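You operate a simulated robot arm through the tools that you are given. There is no shell and no other tool. Be economical: measure what you need, move in short steps, check, and stop when the job is done.

You run a simulated robot arm. Do the job below in one go: nothing can be reset, and whatever is moved stays where it is left.

JOB
Oil the gear plates of both window cranks and put the brush back.

Only the result counts: the job must be done as asked and must still hold three seconds after the hand-in. Knocking over, shifting, dropping, spilling or breaking anything else fails it.

ROBOT AND FRAMES
A 6-joint arm with a two-finger parallel gripper, fixed in place. Base frame: the origin is at the foot of the arm, x ahead of it, y to its left, z up. Units: mm, rad, N and s.
With the tool pointing down near the work surface it reaches from about 100 to 600 mm from the base axis. Its first joint turns from -1.152 to 1.152 rad. Payload 2.7 kg.
The TCP is the grasp point between the finger pads, 23 mm short of the fingertips. In the tool frame z runs along the fingers and y along their closing line. Largest opening 94 mm; finger width 38, thickness 10; the body of the gripper, 54 by 96 mm, starts 39 mm behind the TCP.
Orientation is that of the tool frame in the base frame, as a unit quaternion [w, x, y, z]. With the fingers straight down and closing along the base's y, the tool's x points along the base's -x, its y along +y and its z along -z.

CONTROLS
- The arm moves only by the tool play_rows. Its argument "moves" is text: rows parted by semicolons, each of 7 numbers parted by spaces: the turn, a rotation vector about the base's x, y, z in units of 60 degrees (1.0 is 60 degrees), then the shift along the base's x, y, z in units of 300 mm (1.0 is 300 mm), then the gripper command, from -1 (shut) to 1 (fully open), values between in proportion. In form: rx ry rz x y z jaw; .... A call has 1 to 12 rows; each row is the pose to reach, as a shift and turn from the pose commanded when the call began. A call with a number of a shift or a turn outside -1 to 1 is refused whole. A row lasts 0.2 s, in which the tool goes at most 50 mm and 0.15 rad; a call with a longer step from one row to the next is refused whole, and so is a gripper value outside its range. Where a pose cannot be reached the arm comes as near as it can. A force on the tool above 40 N (or 10 N above the force at the start of the call, whichever is more), or a blocked arm, ends the call early, and 0.2 s more pass. The fingers move at their own pace (about 45 mm/s each) and stop on an object; they squeeze with about 39 N. The grip force told is the motor's: it shows also when the fingers shut on nothing. Time passes only in rows, and 0.2 s behind the last, so rows that repeat a pose let the fingers close. It gives the time, the measured TCP pose, the force on the tool (base axes), the opening and the grip force at its end, in the units of the frame above (readings bear some noise).
- Cameras (640 x 400 px; columns grow to the right, rows downward): "scene" is fixed at [85.9, -432.2, 1384.5]; the picture's right is [0.69, -0.72, 0.00], its down [-0.53, -0.51, -0.68] and it looks along [0.49, 0.47, -0.73] (base axes); focal length 354 px, centre (320, 200). "wrist" rides on the gripper at [-39, 0, -44] in the tool frame; the picture's right is [0.00, -1.00, 0.00], its down [0.97, 0.00, -0.24] and it looks along [0.24, 0.00, 0.97] (tool axes); focal length 218 px, centre (320, 200). There is no depth. A picture from a camera that has moved, and an enlarged one, comes with that camera's place and axes in the base frame and with its lens. The place of the scene camera against the robot may be out by one fixed shift of up to 18 mm in any direction.
- capture(camera): a new picture of that camera. It takes no simulated time.
- close_up(camera, box): a new picture of the part [left, top, right, bottom] of that camera's present view, enlarged. It takes no simulated time.
- hand_in(): hands the job in; it is judged then, once.

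Work in short steps. Places have to be worked out from the pictures, the camera data and where the tool is seen: move nearer, look again, correct. Check each grasp and each placing, and mend what went wrong. You have 120 turns and 68 pictures in all, those below and enlarged ones among them. Open the gripper and draw the arm clear of the work before you hand the job in, unless the task says otherwise; then end with one line.

The tools are called after "Emit:" by a JSON object that holds its "fn" and its "kwargs". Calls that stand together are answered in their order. play_rows: Moves the arm, as the interface text tells. Its arguments: {"type":"object","properties":{"moves":{"type":"string"}},"required":["moves"]} The other tools are called the same way: capture (camera) takes a picture; close_up (camera, box) takes an enlarged picture of a part of a camera's view; hand_in () hands the job in.

At the start:

```text
time: 0.0
tool_pos: [379.6, 3.1, 987.2]
tcp_rot: [0.0, 0.0, 1.0, 0.002]
ft_force: [0.1, 0.3, -0.7]
opening: 94.2
grip_force: 0.0
```

scene: 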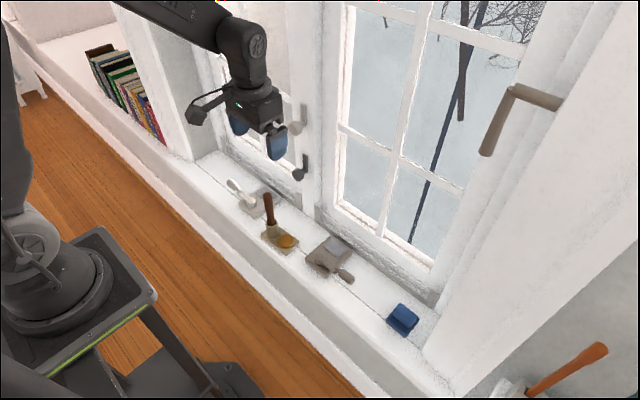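
wrist: 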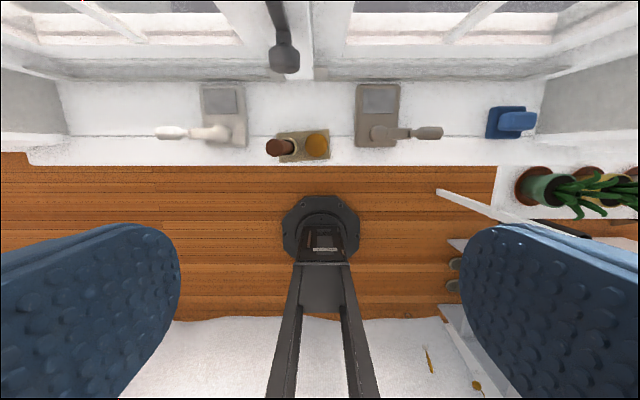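

I start with enlarged views of the sill from both cameras to see the brush, the oil pot and the cranks.

Emit:
{"fn": "close_up", "kwargs": {"camera": "scene", "box": [200, 150, 440, 350]}}

Emit:
{"fn": "close_up", "kwargs": {"camera": "wrist", "box": [140, 60, 460, 180]}}

```text
2.00 times, centred on (320, 250) of scene
camera zoom: at [85.9, -432.2, 1384.5], right [0.69, -0.72, 0.0], down [-0.53, -0.51, -0.68], along [0.49, 0.47, -0.73], focal length 709 px, centre (320, 100)
```

zoom: 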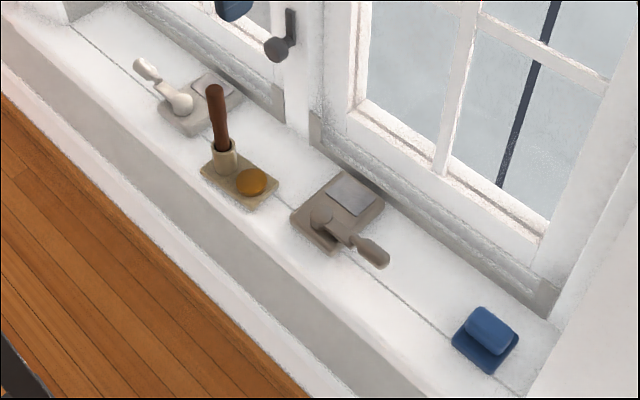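

```text
2.00 times, centred on (300, 120) of wrist
camera zoom: at [419.5, 3.3, 1032.5], right [0.0, -1.0, 0.0], down [-0.97, 0.0, 0.24], along [-0.24, 0.0, -0.97], focal length 436 px, centre (360, 360)
```

zoom: 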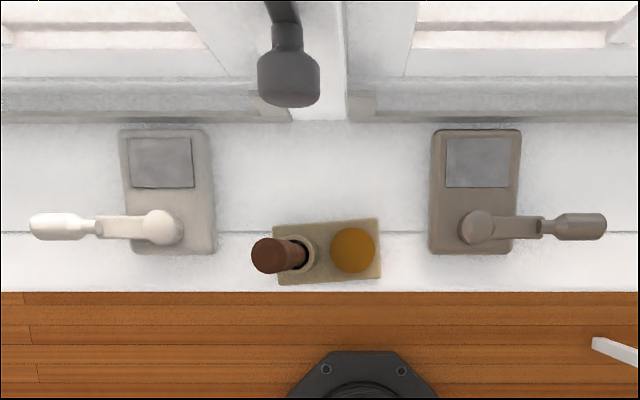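

The brush stands upright in a holder at about (421, 64), its top near z 729, with the oil dish at about (421, 10). The grey plates are near (498, 183) and (498, -102). I move closer above the brush to refine these.

Emit:
{"fn": "play_rows", "kwargs": {"moves": "0 0 0 0.02 0.05 -0.1 1; 0 0 0 0.04 0.1 -0.2 1; 0 0 0 0.06 0.15 -0.3 1; 0 0 0 0.08 0.2 -0.4 1; 0 0 0 0.08 0.2 -0.4 1"}}

Emit:
{"fn": "capture", "kwargs": {"camera": "wrist"}}

Emit:
{"fn": "capture", "kwargs": {"camera": "scene"}}

```text
time: 1.2
tool_pos: [405.6, 64.1, 867.1]
tcp_rot: [-0.001, 0.0, 1.0, 0.001]
ft_force: [-0.2, 0.2, 0.5]
opening: 94.3
grip_force: 0.1
```

```text
63 pictures are left
camera wrist: at [444.3, 63.8, 912.4], right [0.0, -1.0, 0.0], down [-0.97, 0.0, 0.24], along [-0.24, 0.0, -0.97], focal length 218 px, centre (320, 200)
```

wrist: 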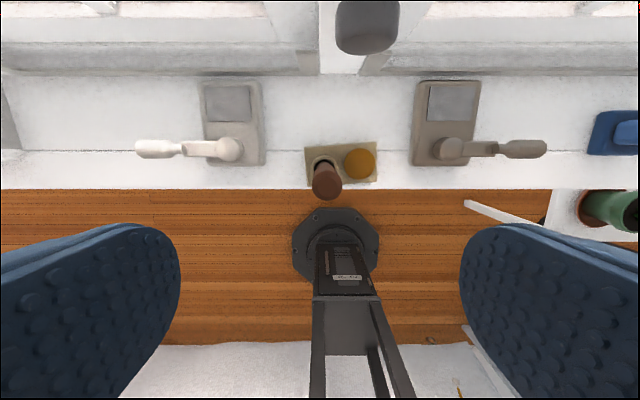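

```text
62 pictures are left
```

scene: 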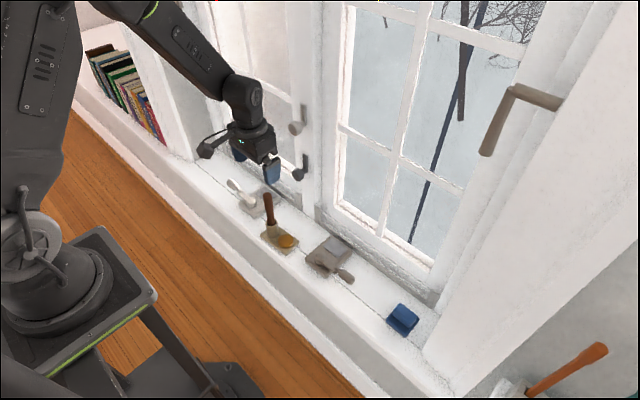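

Combining both views puts the handle top at about (418, 60, 750). I go down part-way over it and check the centring.

Emit:
{"fn": "play_rows", "kwargs": {"moves": "0 0 0 0.043 -0.014 -0.1 1; 0 0 0 0.043 -0.014 -0.2 1; 0 0 0 0.043 -0.014 -0.3 1; 0 0 0 0.043 -0.014 -0.37 1; 0 0 0 0.043 -0.014 -0.37 1"}}

Emit:
{"fn": "capture", "kwargs": {"camera": "wrist"}}

Emit:
{"fn": "close_up", "kwargs": {"camera": "scene", "box": [200, 120, 360, 280]}}

```text
time: 2.4
tool_pos: [416.6, 59.4, 758.3]
tcp_rot: [0.0, -0.001, 1.0, 0.001]
ft_force: [-0.7, 1.0, -0.2]
opening: 94.2
grip_force: 0.0
```

```text
61 pictures are left
camera wrist: at [457.1, 59.3, 803.1], right [0.0, -1.0, 0.0], down [-0.97, 0.0, 0.24], along [-0.24, 0.0, -0.97], focal length 218 px, centre (320, 200)
```

wrist: 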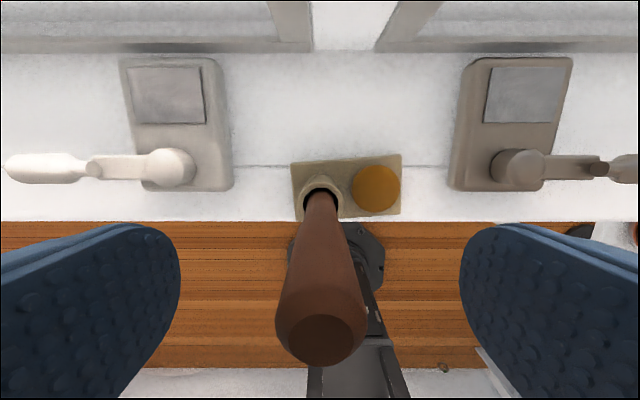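

```text
2.50 times, centred on (280, 200) of scene
camera zoom: at [85.9, -432.2, 1384.5], right [0.69, -0.72, 0.0], down [-0.53, -0.51, -0.68], along [0.49, 0.47, -0.73], focal length 886 px, centre (420, 200)
```

zoom: 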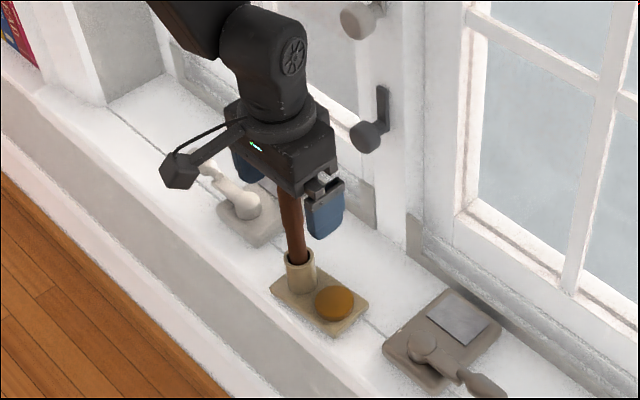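

The handle is centred between the fingers, top at about z 765. I lower 20 mm and close.

Emit:
{"fn": "play_rows", "kwargs": {"moves": "0 0 0 0.004 0 -0.067 1; 0 0 0 0.004 0 -0.067 1; 0 0 0 0.004 0 -0.067 -1; 0 0 0 0.004 0 -0.067 -1; 0 0 0 0.004 0 -0.067 -1; 0 0 0 0.004 0 -0.067 -1; 0 0 0 0.004 0 -0.067 -1; 0 0 0 0.004 0 -0.067 -1; 0 0 0 0.004 0 -0.067 -1"}}

Emit:
{"fn": "capture", "kwargs": {"camera": "wrist"}}

```text
time: 4.4
tool_pos: [419.6, 59.5, 737.9]
tcp_rot: [0.0, 0.0, 1.0, 0.001]
ft_force: [0.0, 0.1, 0.5]
opening: 20.9
grip_force: 39.0
```

```text
59 pictures are left
camera wrist: at [458.3, 59.4, 782.7], right [0.0, -1.0, 0.0], down [-0.97, 0.0, 0.24], along [-0.24, 0.0, -0.97], focal length 218 px, centre (320, 200)
```

wrist: 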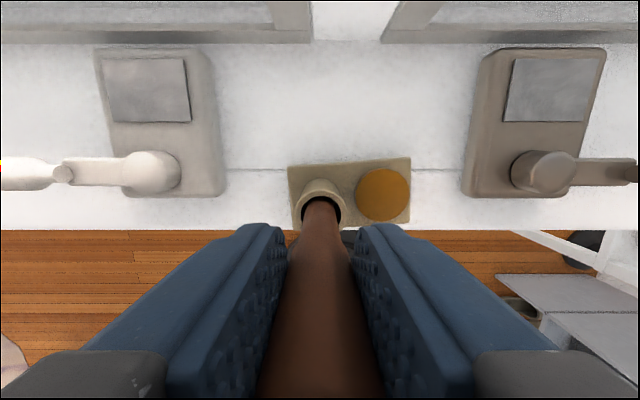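

The grip is firm (opening 21 mm). I lift straight up 75 mm and look at the brush end.

Emit:
{"fn": "play_rows", "kwargs": {"moves": "0 0 0 0 0 -0.0 -1; 0 0 0 0 0 0.05 -1; 0 0 0 0 0 0.1 -1; 0 0 0 0 0 0.15 -1; 0 0 0 0 0 0.2 -1; 0 0 0 0 0 0.25 -1; 0 0 0 0 0 0.25 -1"}}

Emit:
{"fn": "capture", "kwargs": {"camera": "wrist"}}

Emit:
{"fn": "close_up", "kwargs": {"camera": "scene", "box": [200, 120, 360, 280]}}

```text
time: 6.0
tool_pos: [419.2, 58.2, 813.0]
tcp_rot: [-0.001, -0.001, 1.0, 0.001]
ft_force: [0.5, 0.0, -0.9]
opening: 21.0
grip_force: 39.2
```

```text
58 pictures are left
camera wrist: at [458.2, 58.2, 857.6], right [0.0, -1.0, 0.0], down [-0.97, 0.0, 0.24], along [-0.24, 0.0, -0.97], focal length 218 px, centre (320, 200)
```

wrist: 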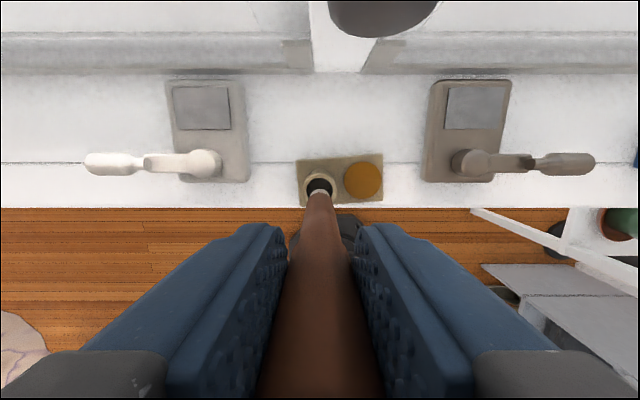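

```text
2.50 times, centred on (280, 200) of scene
camera zoom: at [85.9, -432.2, 1384.5], right [0.69, -0.72, 0.0], down [-0.53, -0.51, -0.68], along [0.49, 0.47, -0.73], focal length 886 px, centre (420, 200)
```

zoom: 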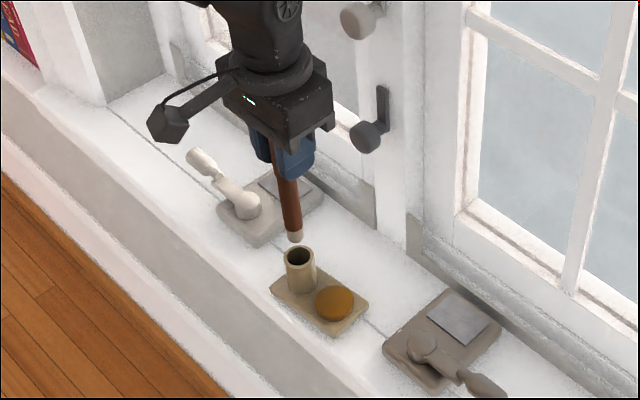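

The bare brush tip sits about 132 mm below the TCP, and the oil pad is at about (421.5, 10.5), top near z 618. I move over the pad and down to about 20 mm above it.

Emit:
{"fn": "play_rows", "kwargs": {"moves": "0 0 0 0.004 -0.08 0 -1; 0 0 0 0.007 -0.16 0 -1; 0 0 0 0.007 -0.16 -0.08 -1; 0 0 0 0.007 -0.16 -0.15 -1; 0 0 0 0.007 -0.16 -0.15 -1"}}

Emit:
{"fn": "close_up", "kwargs": {"camera": "wrist", "box": [240, 120, 400, 220]}}

Emit:
{"fn": "close_up", "kwargs": {"camera": "scene", "box": [220, 170, 350, 270]}}

```text
time: 7.2
tool_pos: [421.9, 11.2, 765.8]
tcp_rot: [0.0, -0.001, 1.0, 0.001]
ft_force: [-0.3, 0.3, -0.4]
opening: 20.9
grip_force: 38.9
```

```text
4.00 times, centred on (320, 170) of wrist
camera zoom: at [460.9, 11.2, 811.2], right [0.0, -1.0, 0.0], down [-0.97, 0.0, 0.24], along [-0.24, 0.0, -0.97], focal length 873 px, centre (320, 320)
```

zoom: 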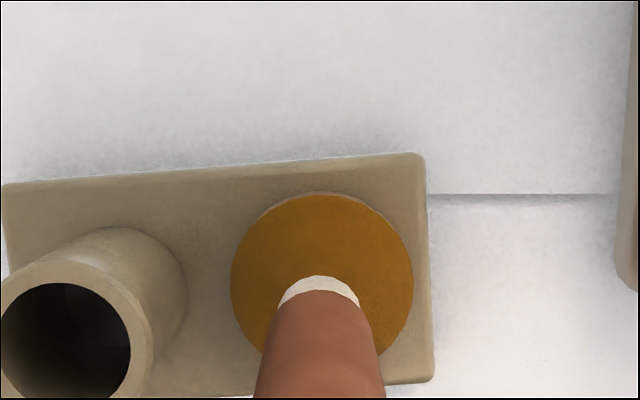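

```text
4.00 times, centred on (285, 220) of scene
camera zoom: at [85.9, -432.2, 1384.5], right [0.69, -0.72, 0.0], down [-0.53, -0.51, -0.68], along [0.49, 0.47, -0.73], focal length 1418 px, centre (460, 120)
```

zoom: 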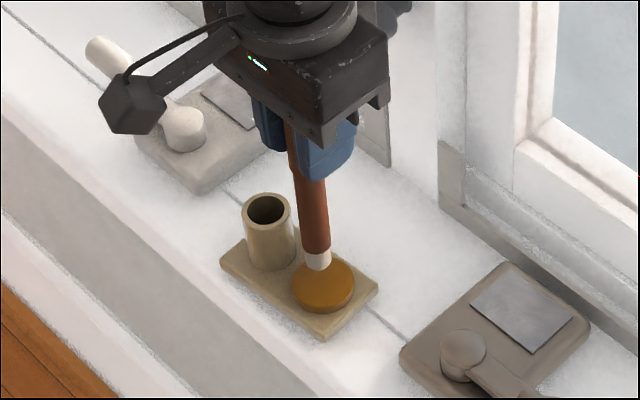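

The tip is centred over the pad. I lower in small steps, watching the force.

Emit:
{"fn": "play_rows", "kwargs": {"moves": "0 0 0 0 0 -0.01 -1; 0 0 0 0 0 -0.02 -1; 0 0 0 0 0 -0.03 -1; 0 0 0 0 0 -0.04 -1; 0 0 0 0 0 -0.04 -1"}}

Emit:
{"fn": "close_up", "kwargs": {"camera": "scene", "box": [250, 200, 330, 250]}}

```text
time: 8.4
tool_pos: [421.0, 10.8, 754.0]
tcp_rot: [0.0, 0.001, 1.0, 0.002]
ft_force: [0.6, 0.2, -1.0]
opening: 21.1
grip_force: 38.6
```

```text
8.00 times, centred on (290, 225) of scene
camera zoom: at [85.9, -432.2, 1384.5], right [0.69, -0.72, 0.0], down [-0.53, -0.51, -0.68], along [0.49, 0.47, -0.73], focal length 2836 px, centre (560, 0)
```

zoom: 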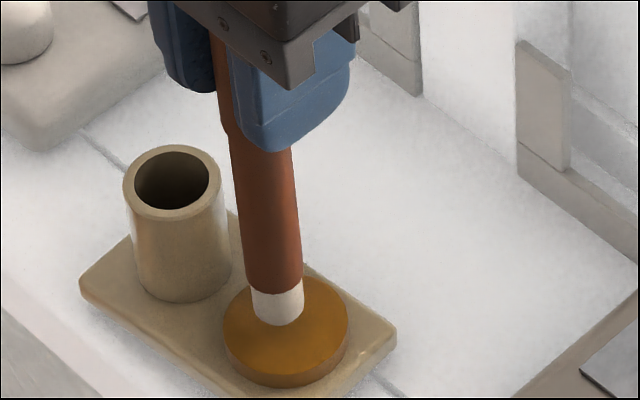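

The tip is about 5 mm above the pad with no force yet. I go on in 1.5 mm steps.

Emit:
{"fn": "play_rows", "kwargs": {"moves": "0 0 0 0 0 -0.005 -1; 0 0 0 0 0 -0.01 -1; 0 0 0 0 0 -0.015 -1; 0 0 0 0 0 -0.015 -1"}}

Emit:
{"fn": "close_up", "kwargs": {"camera": "scene", "box": [250, 200, 330, 250]}}

```text
time: 9.4
tool_pos: [420.7, 11.4, 749.5]
tcp_rot: [-0.001, -0.001, 1.0, 0.001]
ft_force: [0.3, -1.0, -0.9]
opening: 20.6
grip_force: 38.8
```

```text
8.00 times, centred on (290, 225) of scene
camera zoom: at [85.9, -432.2, 1384.5], right [0.69, -0.72, 0.0], down [-0.53, -0.51, -0.68], along [0.49, 0.47, -0.73], focal length 2836 px, centre (560, 0)
```

zoom: 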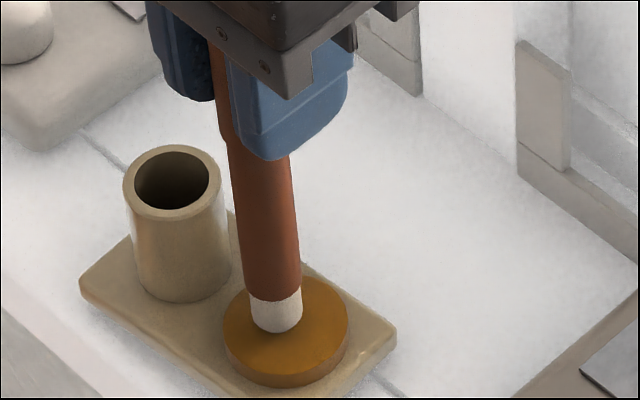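

Still no contact. I continue down another 4.5 mm.

Emit:
{"fn": "play_rows", "kwargs": {"moves": "0 0 0 0.003 -0.003 -0.005 -1; 0 0 0 0.005 -0.005 -0.01 -1; 0 0 0 0.005 -0.005 -0.015 -1; 0 0 0 0.005 -0.005 -0.015 -1"}}

Emit:
{"fn": "close_up", "kwargs": {"camera": "scene", "box": [250, 200, 330, 250]}}

```text
time: 10.4
tool_pos: [423.0, 7.9, 746.2]
tcp_rot: [0.0, 0.0, 1.0, 0.0]
ft_force: [-6.9, 3.1, 27.3]
opening: 20.9
grip_force: 39.1
```

```text
8.00 times, centred on (290, 225) of scene
camera zoom: at [85.4, -432.2, 1384.6], right [0.69, -0.72, 0.0], down [-0.53, -0.51, -0.68], along [0.49, 0.47, -0.73], focal length 2836 px, centre (560, 0)
```

zoom: 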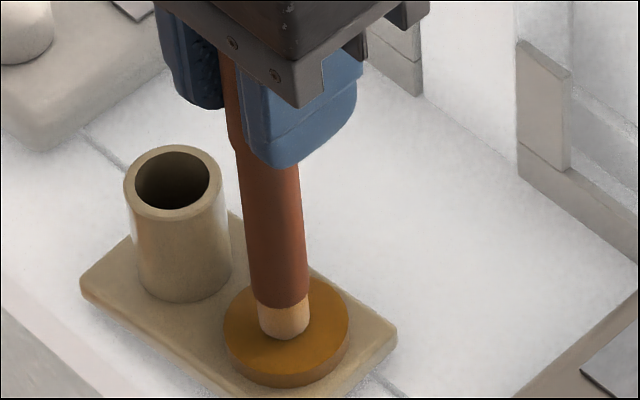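

The pad was touched: 27 N of force, and the tip has taken on an oily tint. I lift, tilt the tool 20° to keep the hand clear of the window, and move above the right plate at about (497.5, -104, 612).

Emit:
{"fn": "play_rows", "kwargs": {"moves": "0 0 0 0 0 0.0 -1; 0 0 0 0 0 0.03 -1; 0 0 0 0 0 0.12 -1; 0 0 0 0 0 0.2 -1; 0 -0.083 0 0.025 -0.09 0.2 -1; 0 -0.167 0 0.05 -0.18 0.2 -1; 0 -0.25 0 0.075 -0.28 0.2 -1; 0 -0.333 0 0.1 -0.375 0.2 -1; 0 -0.333 0 0.1 -0.375 0.2 -1"}}

Emit:
{"fn": "capture", "kwargs": {"camera": "wrist"}}

Emit:
{"fn": "capture", "kwargs": {"camera": "scene"}}

```text
time: 12.4
tool_pos: [451.1, -103.2, 805.9]
tcp_rot: [0.173, 0.0, 0.985, 0.001]
ft_force: [-0.8, 0.5, -0.2]
opening: 20.8
grip_force: 39.1
```

```text
51 pictures are left
camera wrist: at [473.5, -103.6, 860.6], right [0.0, -1.0, 0.0], down [-0.99, 0.0, -0.11], along [0.11, 0.0, -0.99], focal length 218 px, centre (320, 200)
```

wrist: 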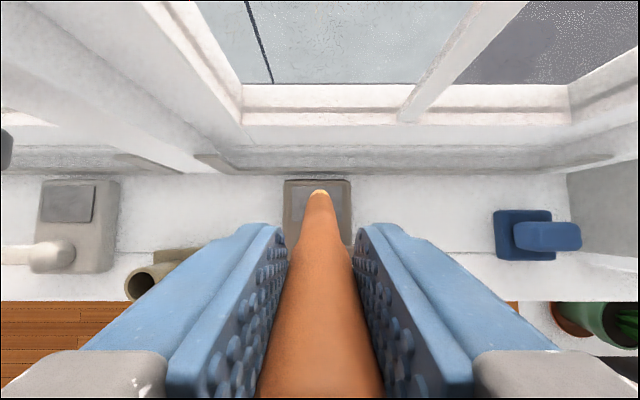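

```text
50 pictures are left
```

scene: 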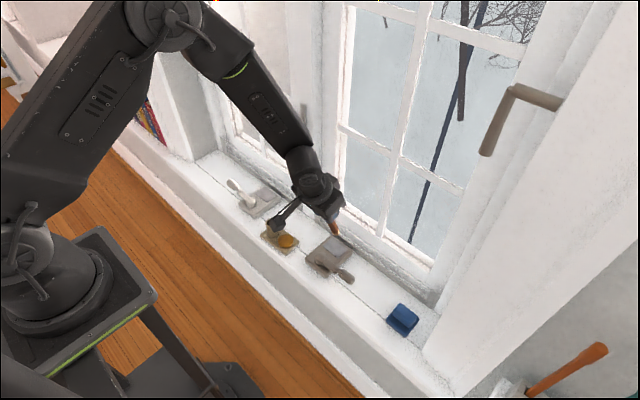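

The tilted tip lines up over the right plate and the hand is clear of the frame. I lower 50 mm and check.

Emit:
{"fn": "play_rows", "kwargs": {"moves": "0 0 0 0 0 -0.06 -1; 0 0 0 0 0 -0.12 -1; 0 0 0 0 0 -0.18 -1; 0 0 0 0 0 -0.18 -1"}}

Emit:
{"fn": "close_up", "kwargs": {"camera": "wrist", "box": [240, 130, 400, 230]}}

Emit:
{"fn": "close_up", "kwargs": {"camera": "scene", "box": [280, 200, 380, 290]}}

```text
time: 13.4
tool_pos: [451.9, -102.2, 751.3]
tcp_rot: [0.173, 0.0, 0.985, 0.001]
ft_force: [0.0, 0.7, -1.3]
opening: 20.9
grip_force: 38.4
```

```text
4.00 times, centred on (320, 180) of wrist
camera zoom: at [474.5, -102.9, 807.4], right [0.0, -1.0, 0.0], down [-0.99, 0.0, -0.11], along [0.11, 0.0, -0.99], focal length 873 px, centre (320, 280)
```

zoom: 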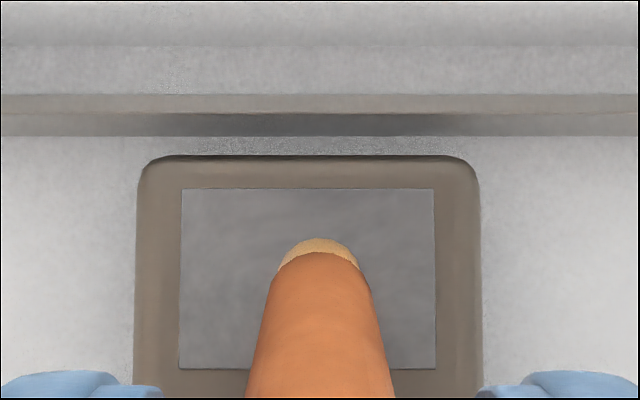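

```text
4.44 times, centred on (330, 245) of scene
camera zoom: at [85.9, -432.2, 1384.5], right [0.69, -0.72, 0.0], down [-0.53, -0.51, -0.68], along [0.49, 0.47, -0.73], focal length 1576 px, centre (276, 0)
```

zoom: 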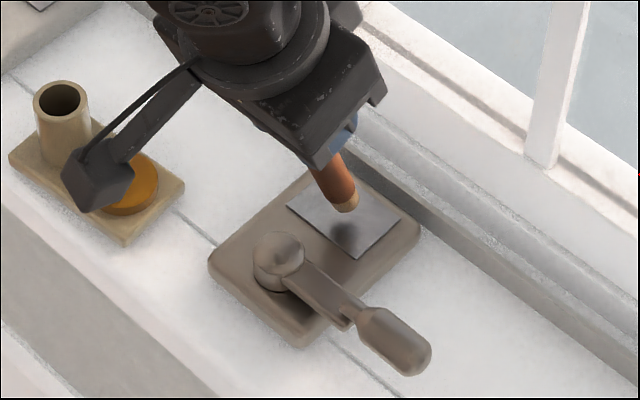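

The tip is oiled and centred over the plate, still about 15 mm up. I lower in steps of 2.4 mm.

Emit:
{"fn": "play_rows", "kwargs": {"moves": "0 0 0 0 0.005 -0.008 -1; 0 0 0 0 0.007 -0.016 -1; 0 0 0 0 0.007 -0.024 -1; 0 0 0 0 0.007 -0.032 -1; 0 0 0 0 0.007 -0.04 -1; 0 0 0 0 0.007 -0.04 -1"}}

Emit:
{"fn": "close_up", "kwargs": {"camera": "scene", "box": [280, 200, 380, 290]}}

```text
time: 14.8
tool_pos: [451.6, -100.8, 739.8]
tcp_rot: [0.175, 0.001, 0.985, 0.001]
ft_force: [-9.9, 4.2, 28.3]
opening: 20.9
grip_force: 38.6
```

```text
4.44 times, centred on (330, 245) of scene
camera zoom: at [85.3, -432.1, 1384.6], right [0.69, -0.72, 0.0], down [-0.53, -0.51, -0.68], along [0.49, 0.47, -0.73], focal length 1576 px, centre (276, 0)
```

zoom: 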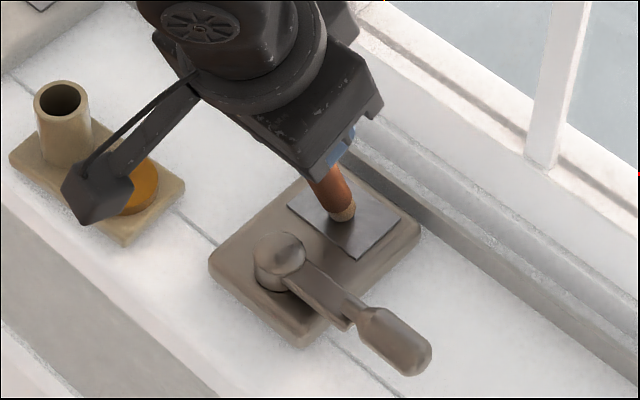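

Contact on the plate at 28 N. I ease off 1 mm, make a short light stroke across the plate, lift off and look for a mark.

Emit:
{"fn": "play_rows", "kwargs": {"moves": "0 0 0 0 0 0.003 -1; 0 0 0 0 -0.02 0.003 -1; 0 0 0 0 -0.035 0.003 -1; 0 0 0 0 -0.015 0.003 -1; 0 0 0 0 0.01 0.003 -1; 0 0 0 0 0.03 0.003 -1; 0 0 0 0 0 0.003 -1"}}

Emit:
{"fn": "close_up", "kwargs": {"camera": "scene", "box": [280, 200, 380, 290]}}

```text
time: 16.4
tool_pos: [451.4, -99.4, 740.4]
tcp_rot: [0.171, -0.001, 0.985, 0.003]
ft_force: [-0.3, 6.4, 13.9]
opening: 21.1
grip_force: 39.0
```

```text
4.44 times, centred on (330, 245) of scene
camera zoom: at [85.7, -432.1, 1384.6], right [0.69, -0.72, 0.0], down [-0.53, -0.51, -0.68], along [0.49, 0.47, -0.73], focal length 1576 px, centre (276, 0)
```

zoom: 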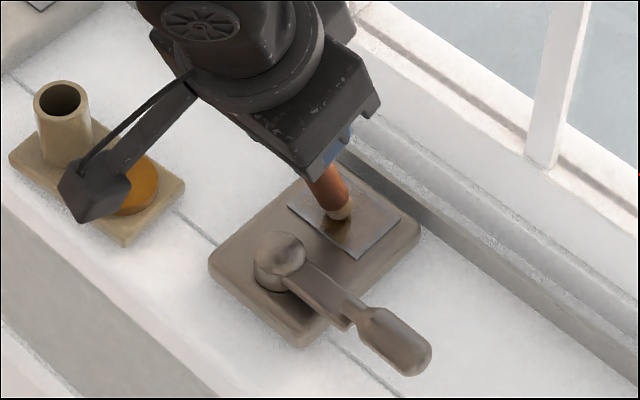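

An amber tint has appeared on the plate. I lift a bit to inspect it from the wrist.

Emit:
{"fn": "play_rows", "kwargs": {"moves": "0 0 0 0 0 0.03 -1; 0 0 0 0 0 0.12 -1; 0 0 0 -0.1 0 0.2 -1; 0 0 0 -0.1 0 0.2 -1"}}

Emit:
{"fn": "close_up", "kwargs": {"camera": "wrist", "box": [240, 110, 400, 210]}}

Emit:
{"fn": "close_up", "kwargs": {"camera": "scene", "box": [280, 200, 380, 290]}}

```text
time: 17.4
tool_pos: [421.2, -100.3, 801.1]
tcp_rot: [0.173, 0.001, 0.985, 0.001]
ft_force: [0.1, 0.1, -0.3]
opening: 21.1
grip_force: 38.9
```

```text
4.00 times, centred on (320, 160) of wrist
camera zoom: at [442.7, -99.4, 857.4], right [0.0, -1.0, 0.0], down [-0.99, 0.0, -0.1], along [0.1, 0.0, -0.99], focal length 873 px, centre (320, 360)
```

zoom: 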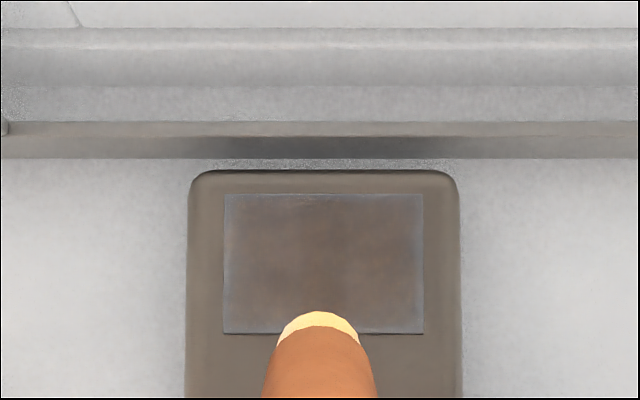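

```text
4.44 times, centred on (330, 245) of scene
camera zoom: at [85.9, -432.2, 1384.5], right [0.69, -0.72, 0.0], down [-0.53, -0.51, -0.68], along [0.49, 0.47, -0.73], focal length 1576 px, centre (276, 0)
```

zoom: 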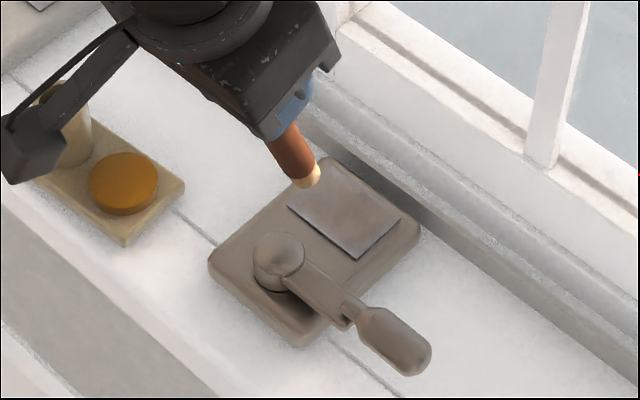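

The plate has a faint brown tint in its middle. To be sure, I dip again for longer: back over the pad with the tool upright.

Emit:
{"fn": "play_rows", "kwargs": {"moves": "0 0.083 0 0.00 0.09 0 -1; 0 0.167 0 0.0 0.18 0 -1; 0 0.25 0 0.002 0.28 0 -1; 0 0.333 0 0.003 0.367 0 -1; 0 0.333 0 0.003 0.367 -0.08 -1; 0 0.333 0 0.003 0.367 -0.15 -1; 0 0.333 0 0.003 0.367 -0.15 -1"}}

Emit:
{"fn": "close_up", "kwargs": {"camera": "wrist", "box": [240, 120, 400, 220]}}

```text
time: 19.0
tool_pos: [421.4, 10.5, 754.7]
tcp_rot: [-0.001, 0.0, 1.0, 0.001]
ft_force: [0.1, -0.3, 0.0]
opening: 21.0
grip_force: 38.6
```

```text
4.00 times, centred on (320, 170) of wrist
camera zoom: at [461.0, 9.9, 800.4], right [0.0, -1.0, 0.0], down [-0.97, 0.0, 0.24], along [-0.24, 0.0, -0.97], focal length 873 px, centre (320, 320)
```

zoom: 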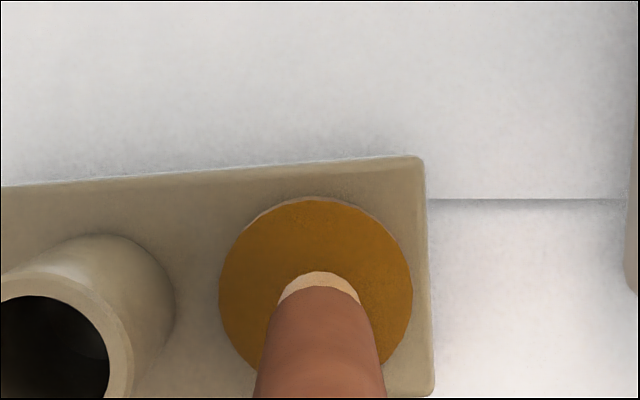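

I press onto the pad lightly and hold there about 1.5 s.

Emit:
{"fn": "play_rows", "kwargs": {"moves": "0 0 0 0 0 -0.01 -1; 0 0 0 0 0 -0.02 -1; 0 0 0 0 0 -0.026 -1; 0 0 0 0 0 -0.029 -1; 0 0 0 0 0 -0.029 -1; 0 0 0 0 0 -0.029 -1; 0 0 0 0 0 -0.029 -1; 0 0 0 0 0 -0.029 -1; 0 0 0 0 0 -0.029 -1; 0 0 0 0 0 -0.029 -1; 0 0 0 0 0 -0.029 -1"}}

Emit:
{"fn": "close_up", "kwargs": {"camera": "scene", "box": [250, 200, 330, 250]}}

```text
time: 21.4
tool_pos: [422.2, 9.5, 747.0]
tcp_rot: [0.0, 0.0, 1.0, 0.002]
ft_force: [0.3, 0.5, -0.7]
opening: 20.8
grip_force: 38.9
```

```text
8.00 times, centred on (290, 225) of scene
camera zoom: at [85.9, -432.2, 1384.5], right [0.69, -0.72, 0.0], down [-0.53, -0.51, -0.68], along [0.49, 0.47, -0.73], focal length 2836 px, centre (560, 0)
```

zoom: 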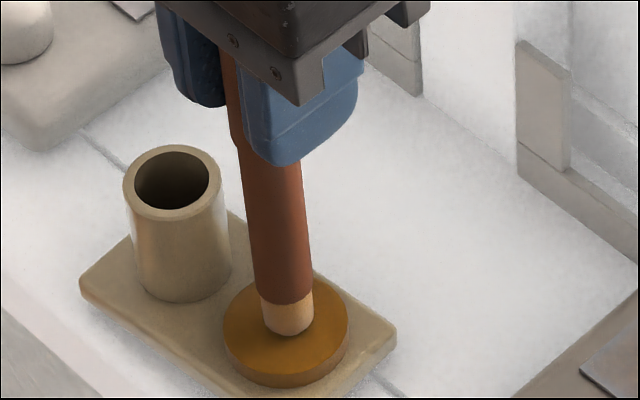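

No contact yet; I go 2.5 mm further and hold.

Emit:
{"fn": "play_rows", "kwargs": {"moves": "0 0 0 0 0 -0.004 -1; 0 0 0 0 0 -0.006 -1; 0 0 0 0 0 -0.008 -1; 0 0 0 0 0 -0.008 -1; 0 0 0 0 0 -0.008 -1; 0 0 0 0 0 -0.008 -1; 0 0 0 0 0 -0.008 -1; 0 0 0 0 0 -0.008 -1"}}

Emit:
{"fn": "close_up", "kwargs": {"camera": "scene", "box": [250, 200, 330, 250]}}

```text
time: 23.2
tool_pos: [423.8, 9.6, 746.1]
tcp_rot: [0.002, 0.0, 1.0, 0.001]
ft_force: [-6.2, -1.0, 33.3]
opening: 21.0
grip_force: 38.6
```

```text
8.00 times, centred on (290, 225) of scene
camera zoom: at [85.4, -432.3, 1384.5], right [0.69, -0.72, 0.0], down [-0.53, -0.51, -0.68], along [0.49, 0.47, -0.73], focal length 2836 px, centre (560, 0)
```

zoom: 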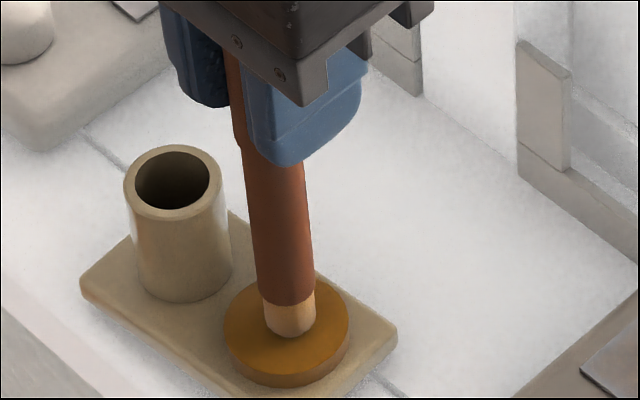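

Dipped at 33 N. I lift higher to clear the holder, travel with x held back from the window knob, then tilt and move over the left plate at about (497.5, 182).

Emit:
{"fn": "play_rows", "kwargs": {"moves": "0 0 0 0 0 0.03 -1; 0 0 0 0 0 0.15 -1; 0 0 0 0 0 0.27 -1; 0 0 0 0 0.15 0.27 -1; 0 0 0 0 0.3 0.27 -1; 0 0 0 0 0.45 0.27 -1; 0 -0.083 0 0 0.574 0.27 -1; 0 -0.167 0 0.03 0.574 0.27 -1; 0 -0.25 0 0.06 0.574 0.24 -1; 0 -0.333 0 0.1 0.574 0.2 -1; 0 -0.333 0 0.1 0.574 0.1 -1; 0 -0.333 0 0.1 0.574 0.1 -1"}}

Emit:
{"fn": "close_up", "kwargs": {"camera": "wrist", "box": [240, 130, 400, 230]}}

Emit:
{"fn": "close_up", "kwargs": {"camera": "scene", "box": [200, 130, 360, 290]}}

```text
time: 25.8
tool_pos: [454.1, 181.3, 776.2]
tcp_rot: [0.174, 0.0, 0.985, 0.002]
ft_force: [0.2, -0.5, 0.2]
opening: 20.9
grip_force: 38.8
out of reach, approached as far as the arm can: row 10
```

```text
4.00 times, centred on (320, 180) of wrist
camera zoom: at [475.7, 180.9, 831.9], right [0.0, -1.0, 0.0], down [-0.99, 0.0, -0.1], along [0.1, 0.0, -0.99], focal length 873 px, centre (320, 280)
```

zoom: 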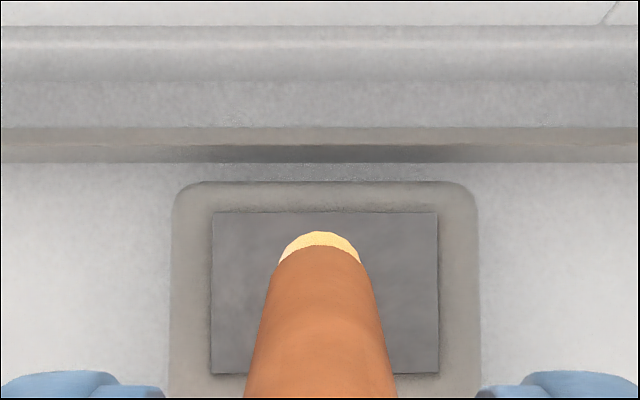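

```text
2.50 times, centred on (280, 210) of scene
camera zoom: at [85.9, -432.2, 1384.5], right [0.69, -0.72, 0.0], down [-0.53, -0.51, -0.68], along [0.49, 0.47, -0.73], focal length 886 px, centre (420, 175)
```

zoom: 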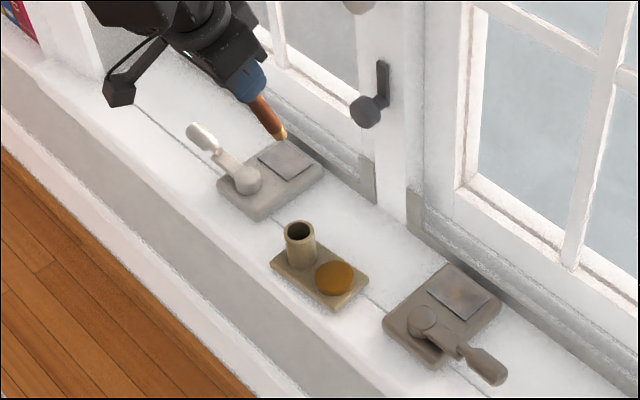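

Well placed over the left plate. I lower 30 mm, then feel for contact in fine steps.

Emit:
{"fn": "play_rows", "kwargs": {"moves": "0 0 0 0 0 -0.05 -1; 0 0 0 0 0 -0.1 -1; 0 0 0 0 0 -0.105 -1; 0 0 0 0 0 -0.11 -1; 0 0 0 0 0 -0.115 -1; 0 0 0 0 0 -0.115 -1"}}

```text
time: 27.2
tool_pos: [453.7, 181.8, 740.4]
tcp_rot: [0.173, 0.0, 0.985, 0.001]
ft_force: [0.0, -1.0, -0.1]
opening: 20.8
grip_force: 38.9
```

No contact yet at 740.4; another 2 mm, in small steps.

Emit:
{"fn": "play_rows", "kwargs": {"moves": "0 0 0 0 0 -0.003 -1; 0 0 0 0 0 -0.006 -1; 0 0 0 0 0 -0.006 -1"}}

```text
time: 28.0
tool_pos: [452.0, 180.3, 739.2]
tcp_rot: [0.175, 0.0, 0.985, 0.001]
ft_force: [-9.0, -0.5, 23.2]
opening: 20.9
grip_force: 38.8
```

Contact at 23 N. I stroke across the plate at about 15–20 N, covering y and a bit of x.

Emit:
{"fn": "play_rows", "kwargs": {"moves": "0 0 0 0 0 0.001 -1; 0 0 0 0 0.025 0.001 -1; 0 0 0 0 0.045 0.001 -1; 0 0 0 0 0.02 0.001 -1; 0 0 0 0 -0.02 0.001 -1; 0 0 0 0 -0.045 0.001 -1; 0 0 0 0.03 -0.03 0.001 -1; 0 0 0 0.03 0 0.001 -1; 0 0 0 0.03 0.035 0.001 -1; 0 0 0 -0.0 0.01 0.001 -1; 0 0 0 -0.03 -0.02 0.001 -1; 0 0 0 0 0 0.001 -1"}}

Emit:
{"fn": "close_up", "kwargs": {"camera": "scene", "box": [200, 130, 360, 290]}}

```text
time: 29.5
tool_pos: [455.8, 170.3, 739.0]
tcp_rot: [0.171, -0.001, 0.985, 0.002]
ft_force: [-1.1, 1.0, 5.7]
opening: 20.7
grip_force: 38.9
stopped in row 7: the force on the tool passed its limit (the readings are from after the stop); the commanded pose is now the measured one
```

```text
2.50 times, centred on (280, 210) of scene
camera zoom: at [85.8, -432.3, 1384.5], right [0.69, -0.72, 0.0], down [-0.53, -0.51, -0.68], along [0.49, 0.47, -0.73], focal length 886 px, centre (420, 175)
```

zoom: 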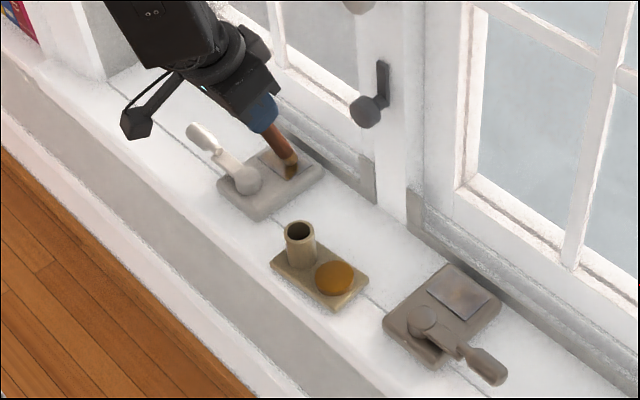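

The forward push overloaded it slightly; force is now about 6 N. I continue with lighter strokes in y only.

Emit:
{"fn": "play_rows", "kwargs": {"moves": "0 0 0 -0.005 0.02 0 -1; 0 0 0 -0.01 0.045 0 -1; 0 0 0 -0.01 0.07 0 -1; 0 0 0 -0.02 0.045 0 -1; 0 0 0 -0.02 0.02 0 -1; 0 0 0 -0.02 0 0 -1; 0 0 0 -0.03 0.02 0 -1; 0 0 0 -0.03 0.045 0 -1; 0 0 0 -0.03 0.07 0 -1; 0 0 0 -0.02 0.04 0 -1"}}

Emit:
{"fn": "close_up", "kwargs": {"camera": "scene", "box": [200, 130, 360, 290]}}

```text
time: 31.7
tool_pos: [447.6, 179.9, 739.5]
tcp_rot: [0.169, -0.001, 0.986, 0.002]
ft_force: [-0.7, 2.5, 5.3]
opening: 21.3
grip_force: 39.2
```

```text
2.50 times, centred on (280, 210) of scene
camera zoom: at [85.8, -432.2, 1384.5], right [0.69, -0.72, 0.0], down [-0.53, -0.51, -0.68], along [0.49, 0.47, -0.73], focal length 886 px, centre (420, 175)
```

zoom: 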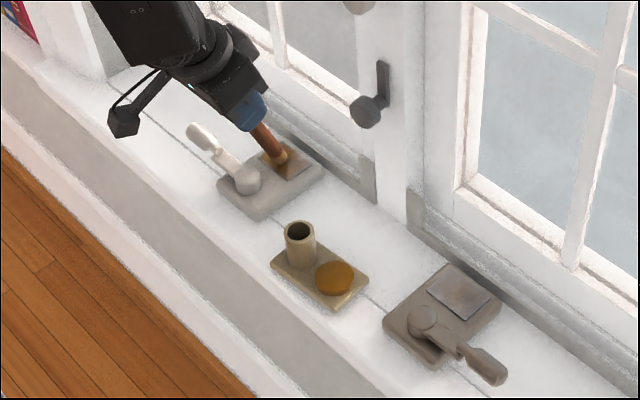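

The left plate is now clearly amber. I lift off and look at it.

Emit:
{"fn": "play_rows", "kwargs": {"moves": "0 0 0 0 0 0.03 -1; 0 0 0 0 0 0.12 -1; 0 0 0 -0.1 0 0.2 -1; 0 0 0 -0.1 0 0.2 -1"}}

Emit:
{"fn": "capture", "kwargs": {"camera": "wrist"}}

Emit:
{"fn": "close_up", "kwargs": {"camera": "scene", "box": [200, 130, 360, 290]}}

```text
time: 32.7
tool_pos: [417.5, 181.9, 797.7]
tcp_rot: [0.169, 0.0, 0.986, 0.002]
ft_force: [0.1, -0.1, 0.2]
opening: 20.9
grip_force: 39.3
```

```text
36 pictures are left
camera wrist: at [439.9, 181.1, 854.1], right [0.0, -1.0, 0.0], down [-0.99, 0.0, -0.1], along [0.1, 0.0, -0.99], focal length 218 px, centre (320, 200)
```

wrist: 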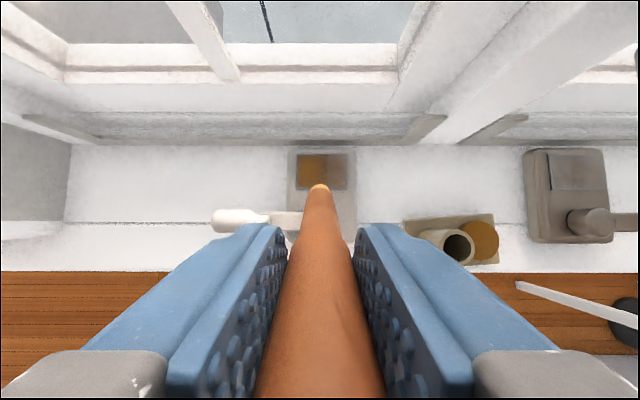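

```text
2.50 times, centred on (280, 210) of scene
camera zoom: at [85.9, -432.2, 1384.5], right [0.69, -0.72, 0.0], down [-0.53, -0.51, -0.68], along [0.49, 0.47, -0.73], focal length 886 px, centre (420, 175)
```

zoom: 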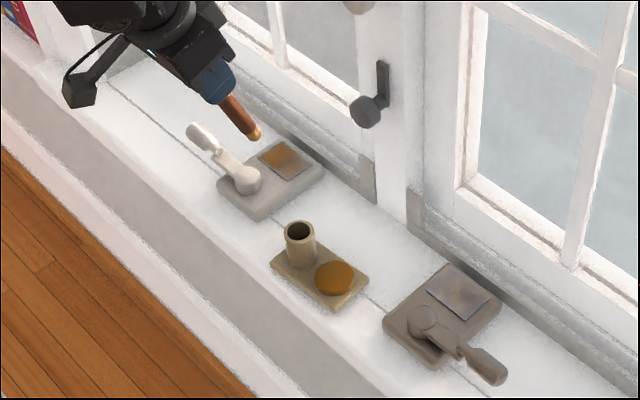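

I zoom in to see how the oil is spread.

Emit:
{"fn": "close_up", "kwargs": {"camera": "wrist", "box": [280, 140, 360, 190]}}

Emit:
{"fn": "close_up", "kwargs": {"camera": "scene", "box": [285, 215, 365, 275]}}

```text
8.00 times, centred on (320, 165) of wrist
camera zoom: at [439.9, 181.1, 854.1], right [0.0, -1.0, 0.0], down [-0.99, 0.0, -0.1], along [0.1, 0.0, -0.99], focal length 1746 px, centre (320, 480)
```

zoom: 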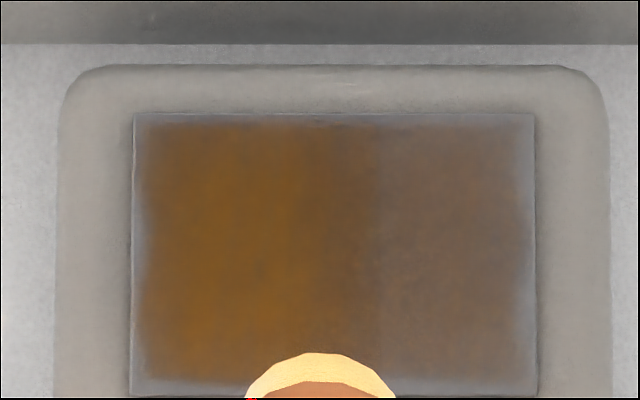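

```text
6.67 times, centred on (325, 245) of scene
camera zoom: at [85.9, -432.2, 1384.5], right [0.69, -0.72, 0.0], down [-0.53, -0.51, -0.68], along [0.49, 0.47, -0.73], focal length 2363 px, centre (287, -100)
```

zoom: 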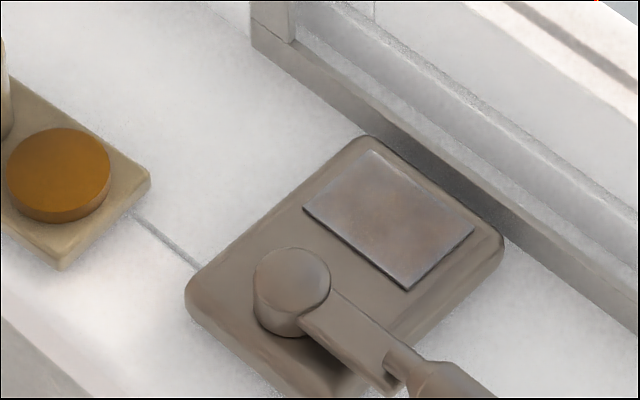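

The oil is spread by strip: the +y half of the left plate is rich, the -y half lighter. Plate spans about y 150–207. I stroke its lighter half (y 156–172) with the brush that still looks oily.

Emit:
{"fn": "play_rows", "kwargs": {"moves": "0 0 0 0.1 0 -0.05 -1; 0 0 0 0.11 -0.035 -0.15 -1; 0 0 0 0.11 -0.035 -0.19 -1; 0 0 0 0.11 -0.035 -0.2 -1; 0 0 0 0.11 -0.06 -0.201 -1; 0 0 0 0.11 -0.088 -0.201 -1; 0 0 0 0.105 -0.06 -0.201 -1; 0 0 0 0.105 -0.03 -0.201 -1; 0 0 0 0.1 -0.06 -0.201 -1; 0 0 0 0.1 -0.088 -0.201 -1; 0 0 0 0.1 -0.06 -0.201 -1; 0 0 0 0.1 -0.03 -0.201 -1"}}

Emit:
{"fn": "close_up", "kwargs": {"camera": "scene", "box": [240, 160, 320, 210]}}

```text
time: 35.3
tool_pos: [448.9, 171.5, 738.5]
tcp_rot: [0.172, 0.001, 0.985, 0.001]
ft_force: [-0.1, -5.7, 15.0]
opening: 21.0
grip_force: 39.3
```

```text
8.00 times, centred on (280, 185) of scene
camera zoom: at [85.7, -432.4, 1384.5], right [0.69, -0.72, 0.0], down [-0.53, -0.51, -0.68], along [0.49, 0.47, -0.73], focal length 2836 px, centre (640, 320)
```

zoom: 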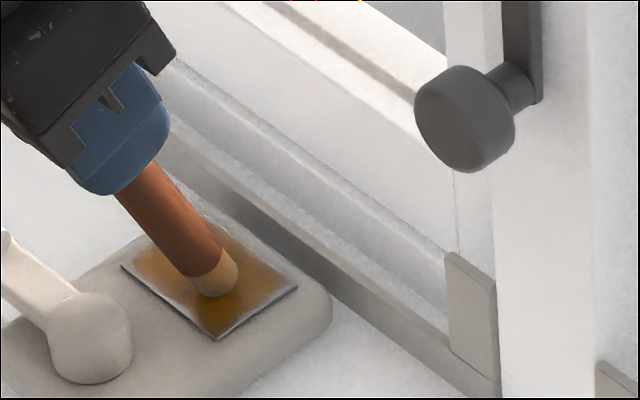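

The light half is now amber too. One full-width sweep to finish evenly, then lift.

Emit:
{"fn": "play_rows", "kwargs": {"moves": "0 0 0 0 0.03 0 -1; 0 0 0 0 0.06 0 -1; 0 0 0 0 0.09 0 -1; 0 0 0 0.01 0.06 0 -1; 0 0 0 0.01 0.03 0 -1; 0 0 0 0.01 0 0 -1; 0 0 0 0.01 -0.03 0 -1; 0 0 0 0.01 -0.055 0 -1; 0 0 0 0.01 -0.055 0.03 -1; 0 0 0 0 0 0.1 -1; 0 0 0 -0.1 0.03 0.2 -1; 0 0 0 -0.1 0.03 0.2 -1"}}

Emit:
{"fn": "close_up", "kwargs": {"camera": "wrist", "box": [280, 140, 360, 190]}}

```text
time: 37.9
tool_pos: [416.8, 183.0, 797.8]
tcp_rot: [0.17, -0.001, 0.985, 0.002]
ft_force: [0.1, 0.1, -0.8]
opening: 20.9
grip_force: 38.8
```

```text
8.00 times, centred on (320, 165) of wrist
camera zoom: at [438.2, 183.5, 854.3], right [0.0, -1.0, 0.0], down [-0.99, 0.0, -0.1], along [0.1, 0.0, -0.99], focal length 1746 px, centre (320, 480)
```

zoom: 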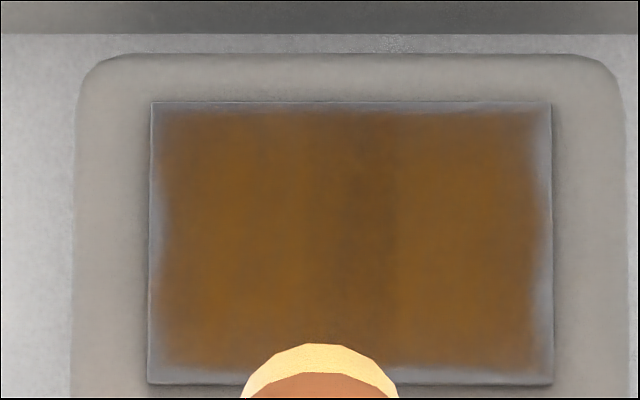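

The left plate is now evenly oiled. I go back to the pad by the same safe route and stop just above it.

Emit:
{"fn": "play_rows", "kwargs": {"moves": "0 0.083 0 0 0 0.04 -1; 0 0.167 0 0 0 0.1 -1; 0 0.25 0 0 0 0.1 -1; 0 0.333 0 0.01 -0.1 0.1 -1; 0 0.333 0 0.01 -0.25 0.1 -1; 0 0.333 0 0.01 -0.4 0.1 -1; 0 0.333 0 0.01 -0.54 0.1 -1; 0 0.333 0 0.01 -0.576 0.1 -1; 0 0.333 0 0.01 -0.576 -0.03 -1; 0 0.333 0 0.01 -0.576 -0.14 -1; 0 0.333 0 0.01 -0.576 -0.14 -1"}}

Emit:
{"fn": "close_up", "kwargs": {"camera": "wrist", "box": [240, 120, 400, 220]}}

```text
time: 40.3
tool_pos: [418.6, 6.1, 757.2]
tcp_rot: [-0.003, 0.0, 1.0, 0.001]
ft_force: [0.4, 0.0, -1.0]
opening: 20.8
grip_force: 39.1
out of reach, approached as far as the arm can: row 1, 2
```

```text
4.00 times, centred on (320, 170) of wrist
camera zoom: at [458.1, 6.6, 802.7], right [0.0, -1.0, 0.0], down [-0.97, 0.0, 0.25], along [-0.25, 0.0, -0.97], focal length 873 px, centre (320, 320)
```

zoom: 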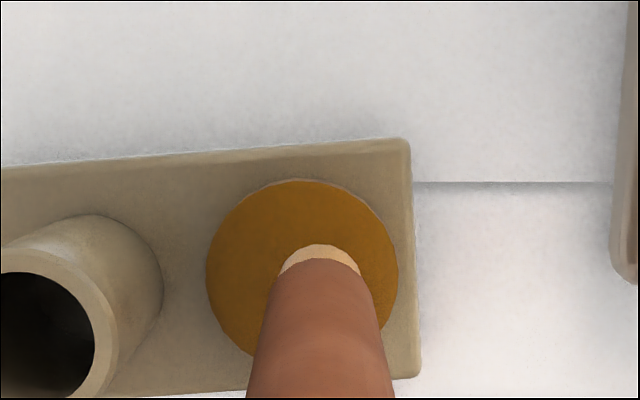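

The brush has swung slightly in the grip (tip about 5 mm forward); I'll allow for that when replacing it. Now I dip again, shifting 3 mm in y.

Emit:
{"fn": "play_rows", "kwargs": {"moves": "0 0 0 -0.003 0.01 -0.01 -1; 0 0 0 -0.003 0.01 -0.02 -1; 0 0 0 -0.003 0.01 -0.028 -1; 0 0 0 -0.003 0.01 -0.033 -1; 0 0 0 -0.003 0.01 -0.038 -1; 0 0 0 -0.003 0.01 -0.038 -1; 0 0 0 -0.003 0.01 -0.038 -1; 0 0 0 -0.003 0.01 -0.038 -1; 0 0 0 -0.003 0.01 -0.038 -1"}}

Emit:
{"fn": "close_up", "kwargs": {"camera": "scene", "box": [250, 200, 330, 250]}}

```text
time: 42.3
tool_pos: [421.5, 11.2, 744.7]
tcp_rot: [-0.003, 0.0, 1.0, 0.002]
ft_force: [-5.4, -1.0, 25.7]
opening: 21.0
grip_force: 39.4
```

```text
8.00 times, centred on (290, 225) of scene
camera zoom: at [85.5, -432.3, 1384.5], right [0.69, -0.72, 0.0], down [-0.53, -0.51, -0.68], along [0.49, 0.47, -0.73], focal length 2836 px, centre (560, 0)
```

zoom: 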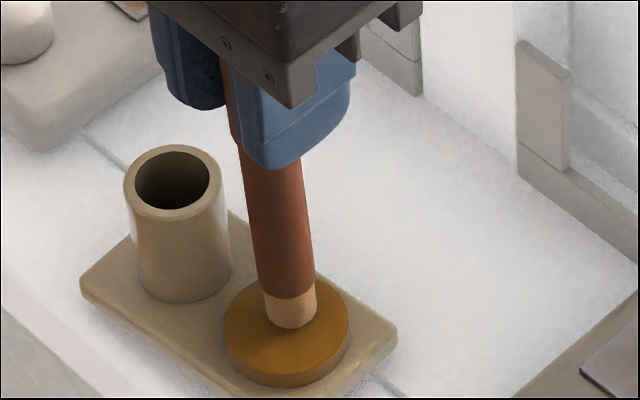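

Dipped again at 26 N. I go to the right plate by the earlier path.

Emit:
{"fn": "play_rows", "kwargs": {"moves": "0 0 0 0 0 0.03 -1; 0 0 0 0 0 0.12 -1; 0 0 0 0 0 0.2 -1; 0 -0.083 0 0.02 -0.09 0.2 -1; 0 -0.167 0 0.045 -0.18 0.2 -1; 0 -0.25 0 0.07 -0.28 0.2 -1; 0 -0.333 0 0.09 -0.38 0.2 -1; 0 -0.333 0 0.09 -0.38 0.12 -1; 0 -0.333 0 0.09 -0.38 0.03 -1; 0 -0.333 0 0.09 -0.38 0.03 -1"}}

Emit:
{"fn": "close_up", "kwargs": {"camera": "wrist", "box": [240, 130, 400, 230]}}

```text
time: 44.5
tool_pos: [448.6, -100.9, 751.3]
tcp_rot: [0.171, 0.0, 0.985, 0.001]
ft_force: [0.0, -0.2, -0.4]
opening: 20.8
grip_force: 39.0
```

```text
4.00 times, centred on (320, 180) of wrist
camera zoom: at [470.3, -101.2, 806.3], right [0.0, -1.0, 0.0], down [-0.99, 0.0, -0.1], along [0.1, 0.0, -0.99], focal length 873 px, centre (320, 280)
```

zoom: 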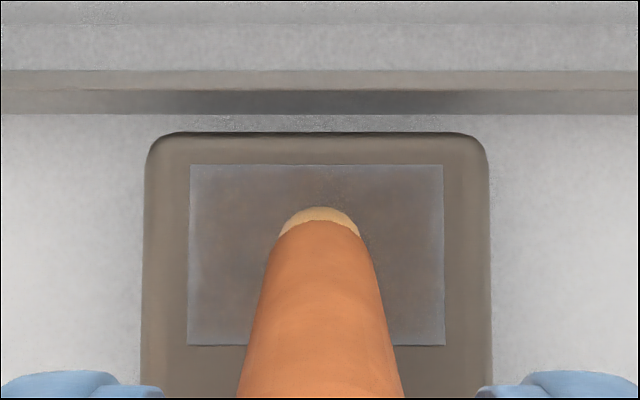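

The tip is centred; I lower gently until contact.

Emit:
{"fn": "play_rows", "kwargs": {"moves": "0 0 0 -0.01 0 -0.015 -1; 0 0 0 -0.01 0 -0.03 -1; 0 0 0 -0.01 0 -0.037 -1; 0 0 0 -0.01 0 -0.04 -1; 0 0 0 -0.01 0 -0.04 -1"}}

```text
time: 45.7
tool_pos: [444.3, -101.7, 740.8]
tcp_rot: [0.17, 0.0, 0.985, 0.002]
ft_force: [-0.1, 0.2, -1.1]
opening: 20.9
grip_force: 39.3
```

Emit:
{"fn": "play_rows", "kwargs": {"moves": "0 0 0 0 0 -0.003 -1; 0 0 0 0 0 -0.006 -1; 0 0 0 0 0 -0.006 -1"}}

```text
time: 46.5
tool_pos: [445.6, -101.9, 739.9]
tcp_rot: [0.17, -0.001, 0.985, 0.002]
ft_force: [0.1, 0.4, -1.5]
opening: 20.9
grip_force: 39.3
```

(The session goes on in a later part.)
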